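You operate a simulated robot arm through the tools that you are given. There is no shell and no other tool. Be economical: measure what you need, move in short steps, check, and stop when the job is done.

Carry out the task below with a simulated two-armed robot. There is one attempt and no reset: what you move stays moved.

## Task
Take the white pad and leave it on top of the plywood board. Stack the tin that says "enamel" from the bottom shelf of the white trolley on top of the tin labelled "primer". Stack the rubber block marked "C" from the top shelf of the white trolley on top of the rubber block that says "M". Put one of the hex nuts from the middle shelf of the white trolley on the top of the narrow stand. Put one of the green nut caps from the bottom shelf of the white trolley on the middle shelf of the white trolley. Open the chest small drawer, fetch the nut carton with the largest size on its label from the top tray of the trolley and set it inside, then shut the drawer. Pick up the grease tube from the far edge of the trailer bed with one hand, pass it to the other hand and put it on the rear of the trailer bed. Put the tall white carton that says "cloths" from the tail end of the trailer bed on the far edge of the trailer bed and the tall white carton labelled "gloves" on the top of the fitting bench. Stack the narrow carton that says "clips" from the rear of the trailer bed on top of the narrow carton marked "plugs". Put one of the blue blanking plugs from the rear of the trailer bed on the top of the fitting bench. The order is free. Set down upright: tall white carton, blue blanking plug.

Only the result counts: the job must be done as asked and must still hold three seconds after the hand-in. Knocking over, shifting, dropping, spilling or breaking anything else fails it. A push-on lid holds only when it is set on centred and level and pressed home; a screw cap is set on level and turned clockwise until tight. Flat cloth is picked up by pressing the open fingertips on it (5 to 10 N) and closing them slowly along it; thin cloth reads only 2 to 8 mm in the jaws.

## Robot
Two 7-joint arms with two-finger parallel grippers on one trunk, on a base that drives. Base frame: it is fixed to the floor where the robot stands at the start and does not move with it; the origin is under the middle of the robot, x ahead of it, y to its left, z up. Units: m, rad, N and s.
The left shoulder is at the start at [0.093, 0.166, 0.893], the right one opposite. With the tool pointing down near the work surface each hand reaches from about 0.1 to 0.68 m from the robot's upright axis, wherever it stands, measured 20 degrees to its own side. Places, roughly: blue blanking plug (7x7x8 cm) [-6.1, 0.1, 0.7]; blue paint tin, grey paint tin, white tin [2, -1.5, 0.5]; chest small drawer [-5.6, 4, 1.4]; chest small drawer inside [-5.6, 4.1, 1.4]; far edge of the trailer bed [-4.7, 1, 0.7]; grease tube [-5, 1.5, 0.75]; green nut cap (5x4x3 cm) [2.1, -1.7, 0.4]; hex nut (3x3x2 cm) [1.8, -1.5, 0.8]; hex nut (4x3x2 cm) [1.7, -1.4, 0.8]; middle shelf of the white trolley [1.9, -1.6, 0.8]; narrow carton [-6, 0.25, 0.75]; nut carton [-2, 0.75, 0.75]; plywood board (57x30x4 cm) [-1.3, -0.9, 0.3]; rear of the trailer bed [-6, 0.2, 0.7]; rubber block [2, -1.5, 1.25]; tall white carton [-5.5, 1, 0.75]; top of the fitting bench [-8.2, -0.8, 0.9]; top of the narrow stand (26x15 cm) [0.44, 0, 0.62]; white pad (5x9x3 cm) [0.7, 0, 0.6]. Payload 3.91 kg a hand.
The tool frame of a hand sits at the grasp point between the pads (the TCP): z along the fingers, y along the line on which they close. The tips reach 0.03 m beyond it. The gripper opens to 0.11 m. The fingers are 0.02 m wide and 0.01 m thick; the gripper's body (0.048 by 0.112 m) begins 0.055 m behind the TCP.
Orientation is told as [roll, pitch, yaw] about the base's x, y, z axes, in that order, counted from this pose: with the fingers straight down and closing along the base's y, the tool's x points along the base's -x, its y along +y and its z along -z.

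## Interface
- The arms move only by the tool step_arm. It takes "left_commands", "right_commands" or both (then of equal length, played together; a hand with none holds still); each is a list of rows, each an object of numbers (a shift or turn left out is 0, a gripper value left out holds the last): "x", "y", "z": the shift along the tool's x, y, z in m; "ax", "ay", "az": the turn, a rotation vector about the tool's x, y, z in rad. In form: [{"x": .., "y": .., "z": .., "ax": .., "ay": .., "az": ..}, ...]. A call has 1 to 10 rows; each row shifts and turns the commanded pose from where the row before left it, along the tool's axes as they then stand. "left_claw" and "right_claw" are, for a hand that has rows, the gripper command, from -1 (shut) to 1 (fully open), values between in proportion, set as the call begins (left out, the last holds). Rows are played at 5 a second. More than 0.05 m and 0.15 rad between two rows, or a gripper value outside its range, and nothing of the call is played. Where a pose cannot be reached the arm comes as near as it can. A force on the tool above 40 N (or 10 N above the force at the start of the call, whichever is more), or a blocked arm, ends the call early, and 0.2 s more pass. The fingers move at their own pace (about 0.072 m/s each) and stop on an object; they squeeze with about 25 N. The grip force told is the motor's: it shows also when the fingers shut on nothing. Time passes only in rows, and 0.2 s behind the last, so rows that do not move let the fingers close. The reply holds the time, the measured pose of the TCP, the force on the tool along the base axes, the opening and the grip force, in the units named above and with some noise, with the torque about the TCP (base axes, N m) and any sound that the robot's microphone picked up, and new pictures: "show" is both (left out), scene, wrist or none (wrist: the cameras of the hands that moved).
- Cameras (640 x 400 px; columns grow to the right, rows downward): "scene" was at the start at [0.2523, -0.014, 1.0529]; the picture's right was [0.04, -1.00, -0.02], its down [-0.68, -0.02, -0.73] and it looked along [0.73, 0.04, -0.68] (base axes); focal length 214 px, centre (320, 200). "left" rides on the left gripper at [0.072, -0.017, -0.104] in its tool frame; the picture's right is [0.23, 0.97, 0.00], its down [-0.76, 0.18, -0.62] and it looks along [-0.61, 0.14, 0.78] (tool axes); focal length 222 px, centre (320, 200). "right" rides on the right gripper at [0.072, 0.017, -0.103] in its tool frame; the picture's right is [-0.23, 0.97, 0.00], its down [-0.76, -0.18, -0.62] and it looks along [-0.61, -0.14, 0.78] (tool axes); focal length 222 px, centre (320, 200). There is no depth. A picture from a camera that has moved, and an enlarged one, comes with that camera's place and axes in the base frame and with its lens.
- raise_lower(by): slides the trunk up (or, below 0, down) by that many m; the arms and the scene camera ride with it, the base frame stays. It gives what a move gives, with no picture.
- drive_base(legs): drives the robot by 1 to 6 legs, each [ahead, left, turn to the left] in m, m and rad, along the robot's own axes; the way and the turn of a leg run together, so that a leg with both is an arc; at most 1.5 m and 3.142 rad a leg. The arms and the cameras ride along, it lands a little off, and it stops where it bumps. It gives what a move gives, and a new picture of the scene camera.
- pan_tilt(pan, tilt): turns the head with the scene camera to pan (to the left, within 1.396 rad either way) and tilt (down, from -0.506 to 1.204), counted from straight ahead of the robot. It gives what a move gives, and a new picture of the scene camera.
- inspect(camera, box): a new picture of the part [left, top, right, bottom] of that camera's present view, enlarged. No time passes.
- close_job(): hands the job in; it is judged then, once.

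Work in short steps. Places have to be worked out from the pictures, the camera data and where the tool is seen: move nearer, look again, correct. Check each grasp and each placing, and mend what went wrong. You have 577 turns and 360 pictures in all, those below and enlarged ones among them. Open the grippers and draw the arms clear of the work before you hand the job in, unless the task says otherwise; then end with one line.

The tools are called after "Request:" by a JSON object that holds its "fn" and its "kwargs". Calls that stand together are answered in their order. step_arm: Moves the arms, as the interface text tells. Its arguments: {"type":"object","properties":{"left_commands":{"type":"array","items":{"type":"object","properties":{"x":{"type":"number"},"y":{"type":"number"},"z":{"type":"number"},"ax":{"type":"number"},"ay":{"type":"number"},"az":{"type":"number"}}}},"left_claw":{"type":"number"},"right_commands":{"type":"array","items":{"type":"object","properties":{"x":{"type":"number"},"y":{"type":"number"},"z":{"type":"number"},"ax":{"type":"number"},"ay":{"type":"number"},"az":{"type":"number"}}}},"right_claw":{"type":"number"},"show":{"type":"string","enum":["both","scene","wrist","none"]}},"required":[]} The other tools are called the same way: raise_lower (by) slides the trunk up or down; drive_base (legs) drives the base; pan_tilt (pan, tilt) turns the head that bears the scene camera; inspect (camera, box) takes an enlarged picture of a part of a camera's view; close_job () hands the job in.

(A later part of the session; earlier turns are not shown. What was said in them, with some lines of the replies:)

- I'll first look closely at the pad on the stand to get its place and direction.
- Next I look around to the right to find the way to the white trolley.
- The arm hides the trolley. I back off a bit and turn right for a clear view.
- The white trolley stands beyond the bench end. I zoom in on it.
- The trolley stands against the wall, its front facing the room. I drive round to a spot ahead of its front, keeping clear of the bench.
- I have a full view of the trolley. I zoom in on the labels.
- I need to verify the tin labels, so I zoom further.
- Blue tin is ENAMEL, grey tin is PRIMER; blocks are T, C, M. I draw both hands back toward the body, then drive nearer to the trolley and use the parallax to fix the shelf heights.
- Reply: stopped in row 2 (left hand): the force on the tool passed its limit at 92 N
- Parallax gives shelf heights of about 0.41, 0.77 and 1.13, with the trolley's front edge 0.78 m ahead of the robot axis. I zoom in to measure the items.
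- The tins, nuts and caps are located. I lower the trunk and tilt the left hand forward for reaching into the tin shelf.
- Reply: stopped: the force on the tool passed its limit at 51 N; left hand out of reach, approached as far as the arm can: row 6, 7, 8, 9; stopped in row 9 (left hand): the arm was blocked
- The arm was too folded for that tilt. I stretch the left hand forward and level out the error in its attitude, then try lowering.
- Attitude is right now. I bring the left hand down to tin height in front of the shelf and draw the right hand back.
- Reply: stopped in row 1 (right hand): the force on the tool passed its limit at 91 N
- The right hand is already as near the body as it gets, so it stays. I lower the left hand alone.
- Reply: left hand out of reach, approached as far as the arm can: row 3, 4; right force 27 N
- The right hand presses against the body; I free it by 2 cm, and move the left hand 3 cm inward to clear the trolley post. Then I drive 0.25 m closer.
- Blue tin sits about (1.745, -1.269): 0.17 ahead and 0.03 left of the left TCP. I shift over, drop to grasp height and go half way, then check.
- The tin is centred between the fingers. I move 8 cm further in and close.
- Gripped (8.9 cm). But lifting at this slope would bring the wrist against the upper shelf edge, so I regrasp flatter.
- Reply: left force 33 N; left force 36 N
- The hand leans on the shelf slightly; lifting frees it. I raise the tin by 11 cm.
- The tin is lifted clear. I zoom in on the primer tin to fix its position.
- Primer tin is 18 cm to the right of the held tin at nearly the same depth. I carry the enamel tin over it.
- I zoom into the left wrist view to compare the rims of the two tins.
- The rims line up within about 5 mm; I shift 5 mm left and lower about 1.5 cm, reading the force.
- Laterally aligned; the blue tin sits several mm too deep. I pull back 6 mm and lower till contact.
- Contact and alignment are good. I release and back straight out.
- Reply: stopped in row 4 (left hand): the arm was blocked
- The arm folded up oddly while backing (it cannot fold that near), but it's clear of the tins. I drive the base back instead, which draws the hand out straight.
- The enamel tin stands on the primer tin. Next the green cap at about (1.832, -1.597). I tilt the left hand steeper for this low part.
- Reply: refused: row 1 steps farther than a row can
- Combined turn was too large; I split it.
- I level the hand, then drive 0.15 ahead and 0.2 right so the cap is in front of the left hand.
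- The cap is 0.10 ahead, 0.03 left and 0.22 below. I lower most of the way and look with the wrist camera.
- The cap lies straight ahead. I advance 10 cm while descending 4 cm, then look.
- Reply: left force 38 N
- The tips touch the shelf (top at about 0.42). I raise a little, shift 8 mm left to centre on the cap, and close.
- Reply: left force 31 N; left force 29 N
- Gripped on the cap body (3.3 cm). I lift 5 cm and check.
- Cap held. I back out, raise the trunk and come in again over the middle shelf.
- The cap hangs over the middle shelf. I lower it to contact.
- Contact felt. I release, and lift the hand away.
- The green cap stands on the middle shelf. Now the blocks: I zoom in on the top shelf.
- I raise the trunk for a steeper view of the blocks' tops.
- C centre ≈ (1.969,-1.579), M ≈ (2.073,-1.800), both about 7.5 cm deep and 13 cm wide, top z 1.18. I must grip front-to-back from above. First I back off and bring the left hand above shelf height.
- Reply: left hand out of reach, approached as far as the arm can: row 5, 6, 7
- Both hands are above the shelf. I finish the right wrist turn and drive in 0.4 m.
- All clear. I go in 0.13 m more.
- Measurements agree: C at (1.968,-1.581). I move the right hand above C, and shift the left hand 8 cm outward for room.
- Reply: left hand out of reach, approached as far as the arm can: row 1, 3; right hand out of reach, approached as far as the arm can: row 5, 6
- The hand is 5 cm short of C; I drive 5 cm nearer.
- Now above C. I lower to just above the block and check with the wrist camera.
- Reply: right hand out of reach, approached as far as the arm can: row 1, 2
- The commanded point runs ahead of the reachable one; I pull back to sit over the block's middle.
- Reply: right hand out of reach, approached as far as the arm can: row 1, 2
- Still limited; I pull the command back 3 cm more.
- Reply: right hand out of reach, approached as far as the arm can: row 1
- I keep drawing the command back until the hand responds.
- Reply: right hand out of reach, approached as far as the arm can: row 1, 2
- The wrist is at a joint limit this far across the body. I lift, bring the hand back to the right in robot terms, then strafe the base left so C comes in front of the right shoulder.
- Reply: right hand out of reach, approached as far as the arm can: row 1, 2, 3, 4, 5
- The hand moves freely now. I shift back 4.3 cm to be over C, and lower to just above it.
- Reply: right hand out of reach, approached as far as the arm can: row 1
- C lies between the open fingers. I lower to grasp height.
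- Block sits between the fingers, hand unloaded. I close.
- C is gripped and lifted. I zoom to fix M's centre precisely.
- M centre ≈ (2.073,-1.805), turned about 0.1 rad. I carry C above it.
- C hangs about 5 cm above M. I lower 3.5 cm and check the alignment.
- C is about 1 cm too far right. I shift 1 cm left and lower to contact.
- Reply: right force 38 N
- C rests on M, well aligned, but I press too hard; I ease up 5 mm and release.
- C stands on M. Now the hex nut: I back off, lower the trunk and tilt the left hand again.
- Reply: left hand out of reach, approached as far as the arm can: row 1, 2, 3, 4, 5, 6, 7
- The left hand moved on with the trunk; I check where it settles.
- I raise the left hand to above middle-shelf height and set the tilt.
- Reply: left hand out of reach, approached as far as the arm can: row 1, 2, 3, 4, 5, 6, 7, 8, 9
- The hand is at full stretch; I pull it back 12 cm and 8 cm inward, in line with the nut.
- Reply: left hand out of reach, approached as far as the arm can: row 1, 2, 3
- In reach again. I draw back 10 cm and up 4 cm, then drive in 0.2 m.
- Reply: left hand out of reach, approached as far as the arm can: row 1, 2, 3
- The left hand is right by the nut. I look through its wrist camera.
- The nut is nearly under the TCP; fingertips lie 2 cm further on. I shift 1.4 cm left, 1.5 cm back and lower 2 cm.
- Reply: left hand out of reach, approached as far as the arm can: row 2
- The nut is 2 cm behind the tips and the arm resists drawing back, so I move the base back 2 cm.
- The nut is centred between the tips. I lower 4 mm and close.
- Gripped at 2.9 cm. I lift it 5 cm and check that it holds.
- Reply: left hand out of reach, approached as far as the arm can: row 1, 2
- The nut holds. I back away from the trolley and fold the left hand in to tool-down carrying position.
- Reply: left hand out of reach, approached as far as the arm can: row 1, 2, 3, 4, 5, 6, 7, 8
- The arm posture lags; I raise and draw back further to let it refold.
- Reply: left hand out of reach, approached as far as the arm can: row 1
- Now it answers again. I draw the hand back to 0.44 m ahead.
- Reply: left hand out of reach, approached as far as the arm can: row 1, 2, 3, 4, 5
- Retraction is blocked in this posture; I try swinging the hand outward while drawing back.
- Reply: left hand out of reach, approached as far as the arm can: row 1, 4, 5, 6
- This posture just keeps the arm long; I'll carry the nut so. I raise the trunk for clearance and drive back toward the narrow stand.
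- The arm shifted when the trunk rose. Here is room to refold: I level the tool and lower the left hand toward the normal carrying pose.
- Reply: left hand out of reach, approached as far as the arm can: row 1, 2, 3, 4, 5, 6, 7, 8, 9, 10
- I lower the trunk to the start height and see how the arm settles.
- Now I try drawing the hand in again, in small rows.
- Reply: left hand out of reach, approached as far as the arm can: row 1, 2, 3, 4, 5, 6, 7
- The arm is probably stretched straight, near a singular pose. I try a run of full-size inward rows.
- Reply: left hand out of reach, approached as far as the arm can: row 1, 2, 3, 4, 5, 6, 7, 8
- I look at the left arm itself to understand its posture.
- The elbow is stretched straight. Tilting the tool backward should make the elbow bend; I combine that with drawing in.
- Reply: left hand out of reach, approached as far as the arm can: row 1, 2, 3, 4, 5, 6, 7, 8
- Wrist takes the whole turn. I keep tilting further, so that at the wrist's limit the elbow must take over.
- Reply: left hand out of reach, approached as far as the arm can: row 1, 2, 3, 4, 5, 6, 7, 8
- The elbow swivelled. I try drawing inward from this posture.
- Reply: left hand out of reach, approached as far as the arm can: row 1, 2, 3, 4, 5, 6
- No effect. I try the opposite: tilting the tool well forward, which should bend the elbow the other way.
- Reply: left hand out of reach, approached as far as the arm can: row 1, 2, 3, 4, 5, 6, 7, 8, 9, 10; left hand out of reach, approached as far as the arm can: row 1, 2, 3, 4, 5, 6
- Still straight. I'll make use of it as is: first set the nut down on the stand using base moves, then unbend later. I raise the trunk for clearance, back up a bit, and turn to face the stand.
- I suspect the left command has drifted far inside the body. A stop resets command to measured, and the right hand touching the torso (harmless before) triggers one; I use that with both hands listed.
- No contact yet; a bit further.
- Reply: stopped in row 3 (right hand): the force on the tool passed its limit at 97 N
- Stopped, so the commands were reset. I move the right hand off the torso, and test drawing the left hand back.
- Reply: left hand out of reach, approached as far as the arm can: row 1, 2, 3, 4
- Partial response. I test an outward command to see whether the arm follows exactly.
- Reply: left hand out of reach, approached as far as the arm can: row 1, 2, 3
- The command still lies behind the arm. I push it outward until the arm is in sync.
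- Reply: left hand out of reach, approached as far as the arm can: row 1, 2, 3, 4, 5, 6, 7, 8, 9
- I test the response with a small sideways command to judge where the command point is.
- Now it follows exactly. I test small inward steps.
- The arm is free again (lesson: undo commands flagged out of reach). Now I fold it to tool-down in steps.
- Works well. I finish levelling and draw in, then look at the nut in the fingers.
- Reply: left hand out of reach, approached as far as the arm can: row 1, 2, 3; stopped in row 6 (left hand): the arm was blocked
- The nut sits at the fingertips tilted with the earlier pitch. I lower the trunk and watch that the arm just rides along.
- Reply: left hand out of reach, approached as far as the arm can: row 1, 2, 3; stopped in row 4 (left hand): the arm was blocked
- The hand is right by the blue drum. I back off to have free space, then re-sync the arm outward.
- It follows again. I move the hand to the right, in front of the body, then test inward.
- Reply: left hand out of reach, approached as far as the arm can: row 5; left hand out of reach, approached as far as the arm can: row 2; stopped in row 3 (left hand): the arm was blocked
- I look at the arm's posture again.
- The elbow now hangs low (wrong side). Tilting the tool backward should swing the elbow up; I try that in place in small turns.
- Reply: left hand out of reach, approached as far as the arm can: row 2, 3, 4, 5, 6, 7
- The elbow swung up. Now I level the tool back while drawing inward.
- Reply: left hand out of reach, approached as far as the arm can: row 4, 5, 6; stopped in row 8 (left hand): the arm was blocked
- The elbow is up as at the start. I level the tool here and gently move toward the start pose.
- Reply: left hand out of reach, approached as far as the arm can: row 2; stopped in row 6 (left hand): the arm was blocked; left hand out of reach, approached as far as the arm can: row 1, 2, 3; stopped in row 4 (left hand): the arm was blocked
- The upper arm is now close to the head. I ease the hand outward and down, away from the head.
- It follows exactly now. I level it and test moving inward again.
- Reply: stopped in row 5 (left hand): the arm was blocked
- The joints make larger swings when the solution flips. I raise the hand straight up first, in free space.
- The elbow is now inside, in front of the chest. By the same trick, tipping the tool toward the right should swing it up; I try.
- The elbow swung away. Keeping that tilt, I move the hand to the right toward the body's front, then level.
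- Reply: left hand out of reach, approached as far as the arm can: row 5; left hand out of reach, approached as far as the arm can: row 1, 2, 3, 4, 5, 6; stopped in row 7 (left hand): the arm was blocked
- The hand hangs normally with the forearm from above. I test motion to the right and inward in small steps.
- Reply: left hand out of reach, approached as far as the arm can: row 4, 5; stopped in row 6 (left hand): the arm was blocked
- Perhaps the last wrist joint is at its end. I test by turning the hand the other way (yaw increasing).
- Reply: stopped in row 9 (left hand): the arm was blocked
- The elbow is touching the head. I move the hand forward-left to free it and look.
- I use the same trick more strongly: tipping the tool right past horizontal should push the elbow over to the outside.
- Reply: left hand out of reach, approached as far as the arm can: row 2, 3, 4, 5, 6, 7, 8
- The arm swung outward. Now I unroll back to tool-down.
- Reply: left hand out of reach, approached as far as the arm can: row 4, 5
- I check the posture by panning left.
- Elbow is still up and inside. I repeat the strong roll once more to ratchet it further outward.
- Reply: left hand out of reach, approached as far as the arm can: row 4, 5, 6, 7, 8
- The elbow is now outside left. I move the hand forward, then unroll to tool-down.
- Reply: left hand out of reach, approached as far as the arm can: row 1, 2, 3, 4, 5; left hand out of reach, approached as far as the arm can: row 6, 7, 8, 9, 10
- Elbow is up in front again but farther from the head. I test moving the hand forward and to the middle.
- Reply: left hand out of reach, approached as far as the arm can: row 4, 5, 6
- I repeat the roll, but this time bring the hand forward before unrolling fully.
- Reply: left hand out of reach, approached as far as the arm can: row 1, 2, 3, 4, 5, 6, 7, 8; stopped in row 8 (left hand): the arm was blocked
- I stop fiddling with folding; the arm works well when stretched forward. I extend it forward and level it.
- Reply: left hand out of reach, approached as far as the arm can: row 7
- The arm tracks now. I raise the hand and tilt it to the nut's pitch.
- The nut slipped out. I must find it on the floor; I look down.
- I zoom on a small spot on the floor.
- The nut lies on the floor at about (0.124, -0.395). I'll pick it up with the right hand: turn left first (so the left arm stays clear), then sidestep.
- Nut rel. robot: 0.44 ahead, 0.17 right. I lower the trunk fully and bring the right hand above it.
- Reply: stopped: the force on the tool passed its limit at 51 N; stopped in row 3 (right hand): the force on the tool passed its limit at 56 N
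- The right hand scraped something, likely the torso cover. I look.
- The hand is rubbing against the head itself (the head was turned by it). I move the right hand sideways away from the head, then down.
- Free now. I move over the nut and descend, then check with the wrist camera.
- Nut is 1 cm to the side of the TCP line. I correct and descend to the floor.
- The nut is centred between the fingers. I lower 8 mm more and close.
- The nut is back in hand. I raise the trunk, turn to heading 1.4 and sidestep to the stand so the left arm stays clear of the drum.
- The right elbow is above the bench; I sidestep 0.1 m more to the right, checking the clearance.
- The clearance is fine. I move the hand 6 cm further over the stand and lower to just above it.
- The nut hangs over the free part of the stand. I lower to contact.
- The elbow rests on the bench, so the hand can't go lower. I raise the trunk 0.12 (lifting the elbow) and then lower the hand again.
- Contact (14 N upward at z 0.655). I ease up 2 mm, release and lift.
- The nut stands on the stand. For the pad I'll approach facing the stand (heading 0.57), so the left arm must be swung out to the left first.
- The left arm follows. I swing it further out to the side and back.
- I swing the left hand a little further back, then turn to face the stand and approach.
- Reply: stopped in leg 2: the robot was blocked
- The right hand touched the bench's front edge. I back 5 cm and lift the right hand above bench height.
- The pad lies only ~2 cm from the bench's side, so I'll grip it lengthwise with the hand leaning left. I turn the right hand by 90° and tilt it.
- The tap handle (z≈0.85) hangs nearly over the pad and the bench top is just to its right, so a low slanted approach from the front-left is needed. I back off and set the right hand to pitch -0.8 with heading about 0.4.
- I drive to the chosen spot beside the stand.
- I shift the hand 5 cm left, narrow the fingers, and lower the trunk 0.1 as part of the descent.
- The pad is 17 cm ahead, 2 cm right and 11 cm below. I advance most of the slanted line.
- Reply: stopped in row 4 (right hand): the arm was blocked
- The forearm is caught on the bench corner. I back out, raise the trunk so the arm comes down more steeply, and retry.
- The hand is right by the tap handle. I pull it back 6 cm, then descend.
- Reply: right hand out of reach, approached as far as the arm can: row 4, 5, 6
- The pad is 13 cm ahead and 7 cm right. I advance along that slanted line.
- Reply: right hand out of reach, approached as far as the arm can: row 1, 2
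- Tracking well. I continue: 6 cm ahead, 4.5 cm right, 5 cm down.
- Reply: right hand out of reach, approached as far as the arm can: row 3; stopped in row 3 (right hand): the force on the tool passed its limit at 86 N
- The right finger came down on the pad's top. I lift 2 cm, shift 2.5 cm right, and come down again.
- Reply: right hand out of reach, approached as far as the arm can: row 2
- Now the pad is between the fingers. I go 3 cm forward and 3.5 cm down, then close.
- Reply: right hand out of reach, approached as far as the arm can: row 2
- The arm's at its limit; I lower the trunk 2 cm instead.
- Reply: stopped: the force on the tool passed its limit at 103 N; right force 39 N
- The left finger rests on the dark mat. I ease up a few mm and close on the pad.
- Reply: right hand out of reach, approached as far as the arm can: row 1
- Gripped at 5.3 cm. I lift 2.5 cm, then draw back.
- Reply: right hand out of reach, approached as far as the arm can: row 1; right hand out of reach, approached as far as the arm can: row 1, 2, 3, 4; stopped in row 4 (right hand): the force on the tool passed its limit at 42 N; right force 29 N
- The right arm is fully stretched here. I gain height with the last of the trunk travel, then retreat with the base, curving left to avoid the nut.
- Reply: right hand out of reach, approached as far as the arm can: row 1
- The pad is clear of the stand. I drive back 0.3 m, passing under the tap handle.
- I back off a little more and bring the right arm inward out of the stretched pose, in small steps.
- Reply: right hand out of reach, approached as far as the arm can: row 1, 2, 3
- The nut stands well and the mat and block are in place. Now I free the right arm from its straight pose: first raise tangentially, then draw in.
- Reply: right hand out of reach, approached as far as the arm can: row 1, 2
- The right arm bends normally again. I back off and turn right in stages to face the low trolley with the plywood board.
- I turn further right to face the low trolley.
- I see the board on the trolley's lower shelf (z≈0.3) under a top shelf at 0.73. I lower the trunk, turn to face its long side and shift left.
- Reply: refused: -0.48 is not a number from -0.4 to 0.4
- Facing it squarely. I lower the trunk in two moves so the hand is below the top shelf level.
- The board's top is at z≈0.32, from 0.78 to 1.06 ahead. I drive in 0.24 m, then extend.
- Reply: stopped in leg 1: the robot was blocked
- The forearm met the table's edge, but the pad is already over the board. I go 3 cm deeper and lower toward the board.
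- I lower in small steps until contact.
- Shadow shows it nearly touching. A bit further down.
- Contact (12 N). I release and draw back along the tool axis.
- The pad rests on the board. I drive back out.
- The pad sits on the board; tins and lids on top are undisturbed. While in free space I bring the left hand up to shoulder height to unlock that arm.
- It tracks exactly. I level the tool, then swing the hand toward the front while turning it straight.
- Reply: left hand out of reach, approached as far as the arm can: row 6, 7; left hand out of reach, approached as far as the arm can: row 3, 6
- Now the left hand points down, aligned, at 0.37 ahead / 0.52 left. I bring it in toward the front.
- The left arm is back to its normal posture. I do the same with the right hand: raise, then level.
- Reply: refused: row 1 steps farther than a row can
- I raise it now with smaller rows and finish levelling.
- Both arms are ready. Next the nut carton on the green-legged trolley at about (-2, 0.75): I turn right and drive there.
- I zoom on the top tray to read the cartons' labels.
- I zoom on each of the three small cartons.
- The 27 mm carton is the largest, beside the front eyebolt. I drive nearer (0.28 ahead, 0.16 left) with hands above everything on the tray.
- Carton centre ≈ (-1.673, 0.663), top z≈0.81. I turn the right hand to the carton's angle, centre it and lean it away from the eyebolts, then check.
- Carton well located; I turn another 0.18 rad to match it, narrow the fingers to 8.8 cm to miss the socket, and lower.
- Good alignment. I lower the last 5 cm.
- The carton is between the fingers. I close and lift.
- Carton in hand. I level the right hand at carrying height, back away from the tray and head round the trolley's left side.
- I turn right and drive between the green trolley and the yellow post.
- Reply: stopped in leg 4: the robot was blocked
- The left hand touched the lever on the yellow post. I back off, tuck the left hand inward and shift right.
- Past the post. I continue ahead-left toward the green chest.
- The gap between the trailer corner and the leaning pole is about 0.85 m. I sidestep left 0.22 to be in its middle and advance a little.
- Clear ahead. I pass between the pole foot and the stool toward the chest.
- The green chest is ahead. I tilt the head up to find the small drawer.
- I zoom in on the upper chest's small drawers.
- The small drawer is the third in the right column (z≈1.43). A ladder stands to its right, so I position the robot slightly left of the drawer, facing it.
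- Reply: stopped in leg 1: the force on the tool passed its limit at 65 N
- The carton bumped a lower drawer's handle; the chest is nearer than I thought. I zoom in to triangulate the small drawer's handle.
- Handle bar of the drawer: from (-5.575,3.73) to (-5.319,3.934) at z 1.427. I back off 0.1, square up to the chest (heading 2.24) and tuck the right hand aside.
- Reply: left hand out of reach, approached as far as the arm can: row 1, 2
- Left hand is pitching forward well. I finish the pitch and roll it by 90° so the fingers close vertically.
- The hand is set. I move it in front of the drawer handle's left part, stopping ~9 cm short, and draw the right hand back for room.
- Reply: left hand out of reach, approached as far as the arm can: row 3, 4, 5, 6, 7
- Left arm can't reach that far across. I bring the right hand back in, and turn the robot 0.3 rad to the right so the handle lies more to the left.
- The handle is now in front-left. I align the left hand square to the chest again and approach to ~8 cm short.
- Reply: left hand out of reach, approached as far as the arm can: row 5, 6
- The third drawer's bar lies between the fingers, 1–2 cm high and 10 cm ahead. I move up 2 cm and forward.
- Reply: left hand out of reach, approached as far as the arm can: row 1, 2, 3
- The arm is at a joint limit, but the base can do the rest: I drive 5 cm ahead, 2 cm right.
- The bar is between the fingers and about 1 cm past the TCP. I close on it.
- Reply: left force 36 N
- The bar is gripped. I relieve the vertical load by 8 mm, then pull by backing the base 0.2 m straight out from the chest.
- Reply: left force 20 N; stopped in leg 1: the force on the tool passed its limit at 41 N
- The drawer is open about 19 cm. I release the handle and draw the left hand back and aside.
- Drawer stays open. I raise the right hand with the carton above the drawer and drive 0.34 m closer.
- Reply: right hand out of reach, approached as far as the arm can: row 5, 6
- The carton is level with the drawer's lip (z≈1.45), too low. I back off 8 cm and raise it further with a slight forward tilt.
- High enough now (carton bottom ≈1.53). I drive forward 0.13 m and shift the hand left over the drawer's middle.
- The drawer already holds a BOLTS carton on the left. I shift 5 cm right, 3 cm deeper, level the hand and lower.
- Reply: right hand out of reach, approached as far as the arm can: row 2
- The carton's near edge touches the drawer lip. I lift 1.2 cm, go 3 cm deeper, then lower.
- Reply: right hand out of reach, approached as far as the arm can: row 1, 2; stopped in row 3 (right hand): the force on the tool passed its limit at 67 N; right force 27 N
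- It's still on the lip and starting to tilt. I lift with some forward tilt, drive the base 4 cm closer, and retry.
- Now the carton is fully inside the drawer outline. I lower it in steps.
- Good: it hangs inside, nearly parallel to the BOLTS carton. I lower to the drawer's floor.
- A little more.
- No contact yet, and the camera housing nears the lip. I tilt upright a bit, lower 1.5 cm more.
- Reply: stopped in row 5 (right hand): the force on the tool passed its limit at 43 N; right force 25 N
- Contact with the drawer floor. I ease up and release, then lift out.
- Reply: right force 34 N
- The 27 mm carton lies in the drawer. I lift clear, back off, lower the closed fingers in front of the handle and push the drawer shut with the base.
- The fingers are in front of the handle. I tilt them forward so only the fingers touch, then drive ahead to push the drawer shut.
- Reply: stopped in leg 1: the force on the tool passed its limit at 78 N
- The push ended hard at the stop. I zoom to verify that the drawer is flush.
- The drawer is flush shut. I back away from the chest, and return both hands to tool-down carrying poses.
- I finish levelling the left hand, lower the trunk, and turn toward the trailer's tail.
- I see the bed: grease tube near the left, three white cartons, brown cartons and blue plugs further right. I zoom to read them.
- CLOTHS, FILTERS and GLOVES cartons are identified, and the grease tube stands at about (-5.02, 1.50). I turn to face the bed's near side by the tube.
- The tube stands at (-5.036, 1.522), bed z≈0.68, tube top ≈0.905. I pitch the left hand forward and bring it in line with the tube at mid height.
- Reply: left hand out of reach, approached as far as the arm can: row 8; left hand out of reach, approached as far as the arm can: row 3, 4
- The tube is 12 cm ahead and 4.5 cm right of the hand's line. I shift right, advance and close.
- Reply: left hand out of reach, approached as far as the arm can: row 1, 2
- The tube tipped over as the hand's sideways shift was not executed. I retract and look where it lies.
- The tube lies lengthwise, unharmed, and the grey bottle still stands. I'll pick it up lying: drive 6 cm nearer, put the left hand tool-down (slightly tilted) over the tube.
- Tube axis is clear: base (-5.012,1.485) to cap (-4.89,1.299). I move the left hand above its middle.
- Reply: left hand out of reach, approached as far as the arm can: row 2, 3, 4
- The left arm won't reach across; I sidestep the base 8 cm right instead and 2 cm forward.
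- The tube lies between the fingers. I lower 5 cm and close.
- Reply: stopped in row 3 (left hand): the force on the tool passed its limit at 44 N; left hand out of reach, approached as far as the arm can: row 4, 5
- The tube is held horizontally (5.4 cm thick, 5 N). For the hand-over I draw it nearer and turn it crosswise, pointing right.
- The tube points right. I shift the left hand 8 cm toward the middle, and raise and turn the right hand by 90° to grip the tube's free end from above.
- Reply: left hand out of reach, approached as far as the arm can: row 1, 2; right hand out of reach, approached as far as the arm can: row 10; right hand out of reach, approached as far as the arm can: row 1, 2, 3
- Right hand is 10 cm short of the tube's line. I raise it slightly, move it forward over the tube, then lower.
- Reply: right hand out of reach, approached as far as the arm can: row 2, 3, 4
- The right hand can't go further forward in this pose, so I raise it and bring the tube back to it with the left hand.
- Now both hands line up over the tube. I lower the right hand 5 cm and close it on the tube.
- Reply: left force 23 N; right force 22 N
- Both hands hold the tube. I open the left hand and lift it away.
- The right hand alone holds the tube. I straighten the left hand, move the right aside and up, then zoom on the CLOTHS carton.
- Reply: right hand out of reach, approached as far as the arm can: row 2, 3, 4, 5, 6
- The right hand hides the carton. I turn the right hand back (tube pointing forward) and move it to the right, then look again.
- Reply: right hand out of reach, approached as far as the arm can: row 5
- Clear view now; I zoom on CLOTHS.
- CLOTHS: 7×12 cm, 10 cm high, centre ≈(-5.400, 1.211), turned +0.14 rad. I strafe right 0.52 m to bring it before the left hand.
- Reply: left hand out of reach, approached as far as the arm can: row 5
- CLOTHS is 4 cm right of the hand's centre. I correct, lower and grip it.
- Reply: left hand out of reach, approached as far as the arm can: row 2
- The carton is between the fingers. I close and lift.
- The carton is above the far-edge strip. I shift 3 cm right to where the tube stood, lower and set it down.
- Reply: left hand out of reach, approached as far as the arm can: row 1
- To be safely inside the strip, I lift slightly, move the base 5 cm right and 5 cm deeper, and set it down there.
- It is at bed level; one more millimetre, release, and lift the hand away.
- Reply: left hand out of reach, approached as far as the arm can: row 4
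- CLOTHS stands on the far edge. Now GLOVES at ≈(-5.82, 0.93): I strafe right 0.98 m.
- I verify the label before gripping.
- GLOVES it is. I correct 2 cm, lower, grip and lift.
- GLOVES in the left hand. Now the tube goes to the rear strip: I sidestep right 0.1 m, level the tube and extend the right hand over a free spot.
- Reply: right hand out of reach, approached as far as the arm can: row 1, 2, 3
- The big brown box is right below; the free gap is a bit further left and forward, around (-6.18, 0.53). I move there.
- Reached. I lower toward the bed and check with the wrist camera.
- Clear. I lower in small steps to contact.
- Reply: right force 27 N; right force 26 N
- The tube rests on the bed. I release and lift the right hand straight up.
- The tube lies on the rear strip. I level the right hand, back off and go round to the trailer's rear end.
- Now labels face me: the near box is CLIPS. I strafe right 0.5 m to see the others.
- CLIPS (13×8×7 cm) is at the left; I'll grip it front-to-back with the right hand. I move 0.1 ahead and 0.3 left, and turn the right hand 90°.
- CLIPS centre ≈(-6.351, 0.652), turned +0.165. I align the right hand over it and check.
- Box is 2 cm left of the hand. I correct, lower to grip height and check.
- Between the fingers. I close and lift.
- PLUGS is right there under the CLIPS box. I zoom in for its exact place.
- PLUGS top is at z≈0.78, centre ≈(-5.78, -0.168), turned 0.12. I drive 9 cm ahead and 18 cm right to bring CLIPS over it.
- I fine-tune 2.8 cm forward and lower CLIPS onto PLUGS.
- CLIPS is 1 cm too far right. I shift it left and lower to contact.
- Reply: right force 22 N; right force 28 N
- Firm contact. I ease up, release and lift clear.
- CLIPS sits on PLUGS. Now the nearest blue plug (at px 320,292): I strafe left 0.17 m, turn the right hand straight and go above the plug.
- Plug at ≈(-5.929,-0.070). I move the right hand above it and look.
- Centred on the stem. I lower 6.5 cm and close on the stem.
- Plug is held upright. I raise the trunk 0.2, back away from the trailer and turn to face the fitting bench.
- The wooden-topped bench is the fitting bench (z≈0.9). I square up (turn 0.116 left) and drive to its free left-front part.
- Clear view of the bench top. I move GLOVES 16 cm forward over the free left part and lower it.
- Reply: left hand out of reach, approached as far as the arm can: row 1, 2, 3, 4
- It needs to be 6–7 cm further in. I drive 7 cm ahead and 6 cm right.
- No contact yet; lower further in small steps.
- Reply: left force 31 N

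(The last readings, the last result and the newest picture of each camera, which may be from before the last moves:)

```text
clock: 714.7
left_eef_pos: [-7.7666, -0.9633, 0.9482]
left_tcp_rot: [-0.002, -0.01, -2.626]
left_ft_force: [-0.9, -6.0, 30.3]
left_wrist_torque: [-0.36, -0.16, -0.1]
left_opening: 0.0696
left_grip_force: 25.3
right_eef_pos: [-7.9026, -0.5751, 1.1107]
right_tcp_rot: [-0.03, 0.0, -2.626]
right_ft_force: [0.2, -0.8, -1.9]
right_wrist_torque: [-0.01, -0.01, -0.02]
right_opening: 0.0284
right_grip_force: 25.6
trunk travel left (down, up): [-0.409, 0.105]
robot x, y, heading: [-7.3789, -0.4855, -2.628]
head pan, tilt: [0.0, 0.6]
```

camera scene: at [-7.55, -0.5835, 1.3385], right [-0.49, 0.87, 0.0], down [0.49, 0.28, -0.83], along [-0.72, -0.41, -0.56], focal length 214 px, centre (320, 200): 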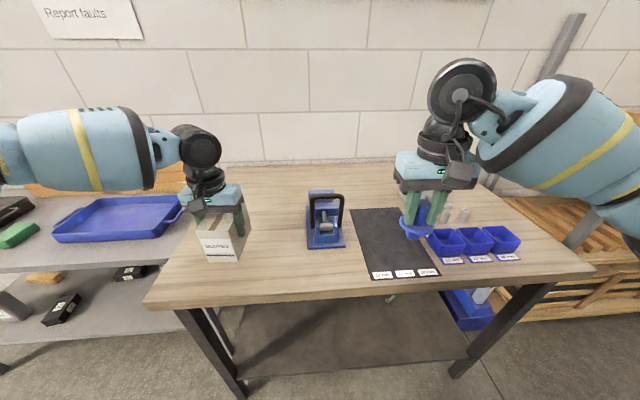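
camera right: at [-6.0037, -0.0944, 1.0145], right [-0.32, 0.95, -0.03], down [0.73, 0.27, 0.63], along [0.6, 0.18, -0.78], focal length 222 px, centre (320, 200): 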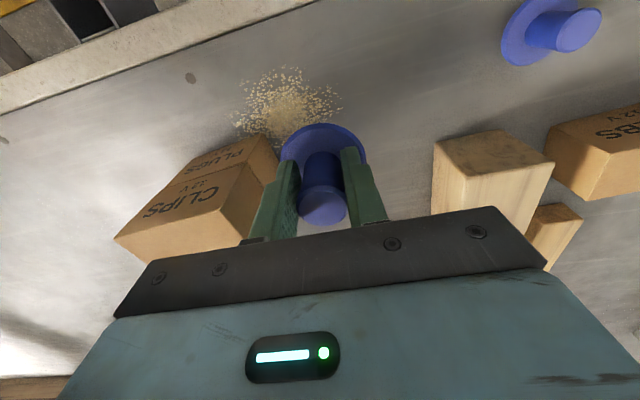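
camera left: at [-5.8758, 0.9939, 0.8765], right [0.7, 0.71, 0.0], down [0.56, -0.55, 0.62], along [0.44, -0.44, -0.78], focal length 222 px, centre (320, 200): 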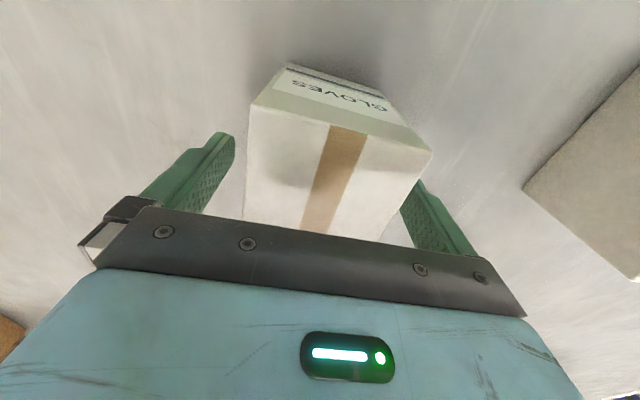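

GLOVES stands on the bench (4 cm in from the edge). I ease up, release and lift.

Request:
{"fn": "step_arm", "kwargs": {"left_commands": [{"z": -0.004}, {}], "show": "none"}}

Request:
{"fn": "step_arm", "kwargs": {"left_commands": [{}, {}, {}], "left_claw": 1, "show": "none"}}

Request:
{"fn": "step_arm", "kwargs": {"left_commands": [{"z": -0.04}, {"z": -0.04}, {"z": -0.04}, {"z": -0.03}, {"x": 0.04}, {"x": 0.04}, {}], "show": "none"}}

```text
clock: 715.3
left_eef_pos: [-7.7655, -0.9625, 0.9469]
left_tcp_rot: [0.0, -0.002, -2.626]
left_ft_force: [-3.7, -2.5, 11.4]
left_wrist_torque: [-0.33, 0.81, 0.28]
left_opening: 0.0698
left_grip_force: 25.6
right_eef_pos: [-7.9032, -0.5752, 1.1097]
right_tcp_rot: [-0.028, 0.001, -2.627]
right_ft_force: [0.5, 0.0, -2.0]
right_wrist_torque: [-0.01, -0.03, 0.01]
right_opening: 0.0287
right_grip_force: 24.5
trunk travel left (down, up): [-0.409, 0.105]
robot x, y, heading: [-7.3811, -0.4858, -2.63]
head pan, tilt: [0.0, 0.6]
```

```text
clock: 716.1
left_eef_pos: [-7.7657, -0.9647, 0.9473]
left_tcp_rot: [-0.001, -0.001, -2.626]
left_ft_force: [-0.8, -0.4, 0.3]
left_wrist_torque: [-0.01, 0.0, 0.03]
left_opening: 0.11
left_grip_force: 0.1
right_eef_pos: [-7.9041, -0.5749, 1.1107]
right_tcp_rot: [-0.028, -0.001, -2.627]
right_ft_force: [0.6, 0.1, -1.6]
right_wrist_torque: [-0.01, -0.01, -0.03]
right_opening: 0.0285
right_grip_force: 24.9
trunk travel left (down, up): [-0.409, 0.105]
robot x, y, heading: [-7.3805, -0.4866, -2.626]
head pan, tilt: [0.0, 0.6]
```

```text
clock: 717.7
left_eef_pos: [-7.6964, -0.9257, 1.098]
left_tcp_rot: [-0.001, 0.0, -2.627]
left_ft_force: [-0.6, -0.8, 0.4]
left_wrist_torque: [-0.04, -0.02, -0.03]
left_opening: 0.1099
left_grip_force: 0.1
right_eef_pos: [-7.9036, -0.5766, 1.1099]
right_tcp_rot: [-0.029, 0.0, -2.627]
right_ft_force: [0.1, 0.6, -1.5]
right_wrist_torque: [0.04, -0.02, 0.01]
right_opening: 0.0287
right_grip_force: 24.9
trunk travel left (down, up): [-0.409, 0.105]
robot x, y, heading: [-7.3748, -0.486, -2.628]
head pan, tilt: [0.0, 0.6]
```

Now the plug: free spot between GLOVES and the vise. I strafe left 0.26 m and move the right hand there.

Request:
{"fn": "drive_base", "kwargs": {"legs": [[0.0, 0.26, 0]]}}

Request:
{"fn": "step_arm", "kwargs": {"right_commands": [{"x": -0.033, "y": 0.011}, {"x": -0.033, "y": 0.011}, {"x": -0.032, "y": 0.012}, {"z": 0.04}, {}], "show": "scene"}}

```text
clock: 720.5
left_eef_pos: [-7.5698, -1.1476, 1.0975]
left_tcp_rot: [0.0, -0.003, -2.622]
left_ft_force: [-0.5, -0.5, 0.6]
left_wrist_torque: [0.03, -0.02, -0.01]
left_opening: 0.11
left_grip_force: 0.1
right_eef_pos: [-7.7768, -0.8001, 1.1101]
right_tcp_rot: [-0.03, 0.001, -2.625]
right_ft_force: [-0.4, 0.5, -0.4]
right_wrist_torque: [0.04, 0.01, -0.02]
right_opening: 0.0285
right_grip_force: 24.2
trunk travel left (down, up): [-0.409, 0.105]
robot x, y, heading: [-7.2521, -0.7098, -2.622]
head pan, tilt: [0.0, 0.6]
camera scene: at [-7.4232, -0.8062, 1.3385], right [-0.5, 0.87, 0.0], down [0.49, 0.28, -0.83], along [-0.72, -0.41, -0.56], focal length 214 px, centre (320, 200)
```

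scene: 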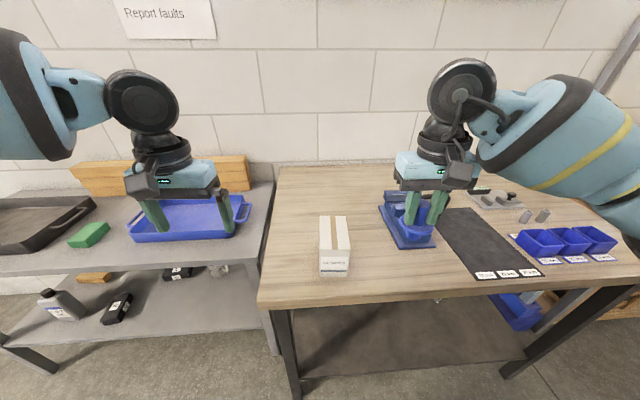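

```text
clock: 721.7
left_eef_pos: [-7.5679, -1.1484, 1.0976]
left_tcp_rot: [0.003, -0.001, -2.623]
left_ft_force: [0.1, -0.2, -0.4]
left_wrist_torque: [0.03, 0.0, 0.0]
left_opening: 0.1099
left_grip_force: 0.1
right_eef_pos: [-7.8459, -0.8776, 1.0692]
right_tcp_rot: [-0.031, -0.001, -2.624]
right_ft_force: [-0.4, -0.1, -0.7]
right_wrist_torque: [0.02, -0.02, -0.05]
right_opening: 0.0285
right_grip_force: 25.1
trunk travel left (down, up): [-0.409, 0.105]
robot x, y, heading: [-7.2534, -0.7079, -2.622]
head pan, tilt: [0.0, 0.6]
camera scene: at [-7.4227, -0.8065, 1.3385], right [-0.5, 0.87, 0.0], down [0.49, 0.28, -0.83], along [-0.72, -0.41, -0.56], focal length 214 px, centre (320, 200)
```

scene: 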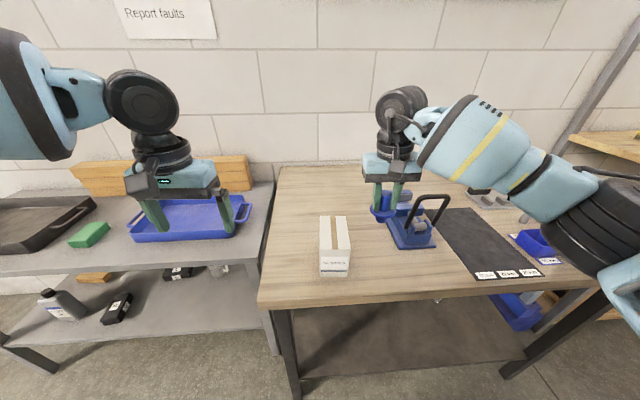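

The plug will land midway between GLOVES and the vise. I lower it.

Request:
{"fn": "step_arm", "kwargs": {"right_commands": [{"z": 0.04}, {"z": 0.04}, {"z": 0.03}, {"z": 0.006}, {}], "show": "none"}}

Request:
{"fn": "step_arm", "kwargs": {"right_commands": [{"z": 0.005}, {"z": 0.003}, {}], "show": "none"}}

```text
clock: 722.9
left_eef_pos: [-7.5691, -1.1484, 1.0974]
left_tcp_rot: [0.0, -0.002, -2.624]
left_ft_force: [0.4, 0.2, 0.1]
left_wrist_torque: [-0.02, -0.01, 0.0]
left_opening: 0.1101
left_grip_force: 0.0
right_eef_pos: [-7.8482, -0.8733, 0.9528]
right_tcp_rot: [-0.03, -0.001, -2.623]
right_ft_force: [0.3, -0.4, -0.9]
right_wrist_torque: [0.01, -0.03, 0.0]
right_opening: 0.0285
right_grip_force: 25.4
trunk travel left (down, up): [-0.409, 0.105]
robot x, y, heading: [-7.2521, -0.7065, -2.625]
head pan, tilt: [0.0, 0.6]
```

```text
clock: 723.7
left_eef_pos: [-7.5671, -1.149, 1.0988]
left_tcp_rot: [-0.002, -0.004, -2.624]
left_ft_force: [-0.3, -0.5, 0.2]
left_wrist_torque: [0.02, 0.0, -0.02]
left_opening: 0.1101
left_grip_force: 0.2
right_eef_pos: [-7.8471, -0.8731, 0.9479]
right_tcp_rot: [-0.031, -0.007, -2.626]
right_ft_force: [-2.0, 1.4, 22.0]
right_wrist_torque: [-0.13, 0.19, -0.03]
right_opening: 0.0292
right_grip_force: 24.8
trunk travel left (down, up): [-0.409, 0.105]
robot x, y, heading: [-7.2523, -0.7079, -2.625]
head pan, tilt: [0.0, 0.6]
```

Contact. I ease up slightly, open gently, and lift away.

Request:
{"fn": "step_arm", "kwargs": {"right_commands": [{"z": -0.003}, {}], "show": "none"}}

Request:
{"fn": "step_arm", "kwargs": {"right_commands": [{}, {}, {}], "right_claw": 0.1, "show": "none"}}

Request:
{"fn": "step_arm", "kwargs": {"right_commands": [{"z": -0.03}, {"z": -0.04}, {"z": -0.04}, {"z": -0.04}, {"x": 0.04}, {"x": 0.04}, {}], "show": "scene"}}

```text
clock: 724.3
left_eef_pos: [-7.5675, -1.1489, 1.0981]
left_tcp_rot: [0.0, -0.001, -2.623]
left_ft_force: [-0.5, 0.2, 0.6]
left_wrist_torque: [0.01, -0.03, 0.02]
left_opening: 0.1099
left_grip_force: 0.1
right_eef_pos: [-7.8473, -0.8742, 0.9479]
right_tcp_rot: [-0.032, -0.001, -2.622]
right_ft_force: [-2.8, 0.2, 11.7]
right_wrist_torque: [-0.14, 0.14, -0.03]
right_opening: 0.0284
right_grip_force: 24.9
trunk travel left (down, up): [-0.409, 0.105]
robot x, y, heading: [-7.2528, -0.7116, -2.631]
head pan, tilt: [0.0, 0.6]
```

```text
clock: 725.1
left_eef_pos: [-7.5701, -1.1479, 1.098]
left_tcp_rot: [0.0, -0.002, -2.622]
left_ft_force: [0.1, -0.1, -0.3]
left_wrist_torque: [-0.03, -0.01, 0.01]
left_opening: 0.11
left_grip_force: 0.0
right_eef_pos: [-7.8469, -0.8733, 0.9468]
right_tcp_rot: [-0.031, 0.001, -2.622]
right_ft_force: [-0.1, -0.6, 0.4]
right_wrist_torque: [-0.03, 0.01, 0.02]
right_opening: 0.0605
right_grip_force: 0.0
trunk travel left (down, up): [-0.409, 0.105]
robot x, y, heading: [-7.2491, -0.7096, -2.62]
head pan, tilt: [0.0, 0.6]
```

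```text
clock: 726.7
left_eef_pos: [-7.569, -1.1487, 1.0987]
left_tcp_rot: [0.0, -0.001, -2.624]
left_ft_force: [-0.5, -0.2, -0.2]
left_wrist_torque: [0.04, 0.02, -0.03]
left_opening: 0.1101
left_grip_force: 0.0
right_eef_pos: [-7.7744, -0.8395, 1.0979]
right_tcp_rot: [-0.031, 0.001, -2.623]
right_ft_force: [0.9, 1.5, 0.1]
right_wrist_torque: [0.0, -0.01, 0.0]
right_opening: 0.0605
right_grip_force: 0.0
trunk travel left (down, up): [-0.409, 0.105]
robot x, y, heading: [-7.2498, -0.7102, -2.623]
head pan, tilt: [0.0, 0.6]
camera scene: at [-7.4235, -0.8065, 1.3384], right [-0.5, 0.87, 0.0], down [0.49, 0.28, -0.82], along [-0.72, -0.41, -0.57], focal length 214 px, centre (320, 200)
```

scene: 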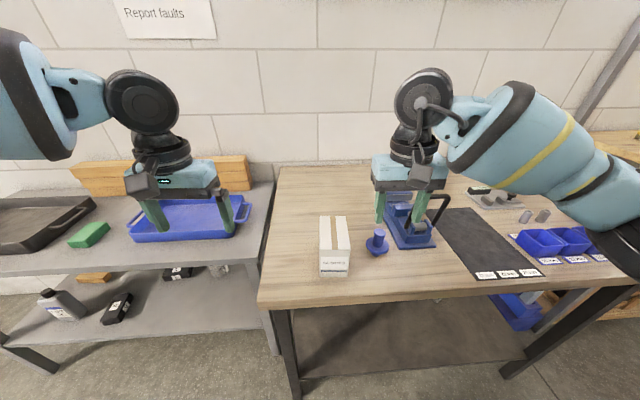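

All items are placed: GLOVES and the plug stand upright on the bench. I open the grippers fully and back away from the bench.

Request:
{"fn": "drive_base", "kwargs": {"legs": [[-0.4, 0, 0]]}}

Request:
{"fn": "step_arm", "kwargs": {"right_commands": [{}, {}], "right_claw": 1, "left_commands": [{}, {}], "left_claw": 1, "show": "none"}}

```text
clock: 729.2
left_eef_pos: [-7.2256, -0.9546, 1.0982]
left_tcp_rot: [-0.001, -0.001, -2.619]
left_ft_force: [-0.2, -0.6, 0.0]
left_wrist_torque: [0.02, 0.06, -0.02]
left_opening: 0.1102
left_grip_force: 0.1
right_eef_pos: [-7.4325, -0.6441, 1.0983]
right_tcp_rot: [-0.031, 0.001, -2.62]
right_ft_force: [0.4, 0.0, 0.3]
right_wrist_torque: [0.01, -0.02, 0.02]
right_opening: 0.0605
right_grip_force: 0.0
trunk travel left (down, up): [-0.409, 0.105]
robot x, y, heading: [-6.9089, -0.5114, -2.615]
head pan, tilt: [0.0, 0.6]
camera scene: at [-7.0807, -0.6108, 1.3385], right [-0.5, 0.87, 0.0], down [0.49, 0.28, -0.83], along [-0.72, -0.41, -0.56], focal length 214 px, centre (320, 200)
```

scene: 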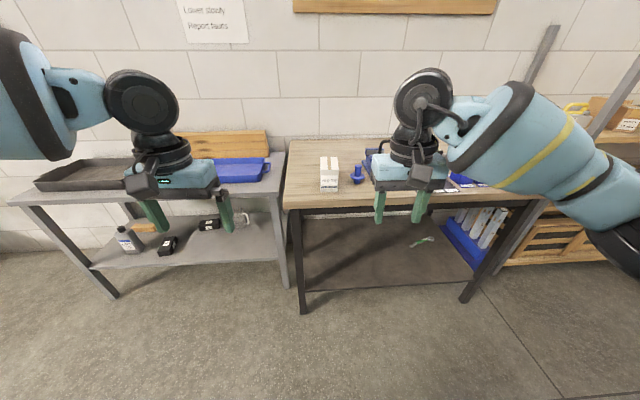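

```text
clock: 729.8
left_eef_pos: [-7.2258, -0.953, 1.0979]
left_tcp_rot: [0.0, -0.002, -2.619]
left_ft_force: [0.5, 0.6, 0.3]
left_wrist_torque: [-0.03, 0.02, -0.04]
left_opening: 0.1101
left_grip_force: 0.0
right_eef_pos: [-7.4328, -0.6442, 1.0982]
right_tcp_rot: [-0.03, 0.001, -2.619]
right_ft_force: [-0.6, -0.3, -0.1]
right_wrist_torque: [0.0, 0.02, -0.01]
right_opening: 0.1101
right_grip_force: 0.0
trunk travel left (down, up): [-0.409, 0.105]
robot x, y, heading: [-6.9105, -0.5104, -2.619]
head pan, tilt: [0.0, 0.6]
```

Everything is placed, grippers are open and the arms are clear. I hand the job in.

Request:
{"fn": "close_job", "kwargs": {}}

```text
The job is handed in.
```

All ten parts of the job are done and handed in, but two items were mishandled on the way: I dropped the hex nut on the floor before placing it on the narrow stand, and I knocked the grease tube over on the trailer bed before picking it up for the hand-over.
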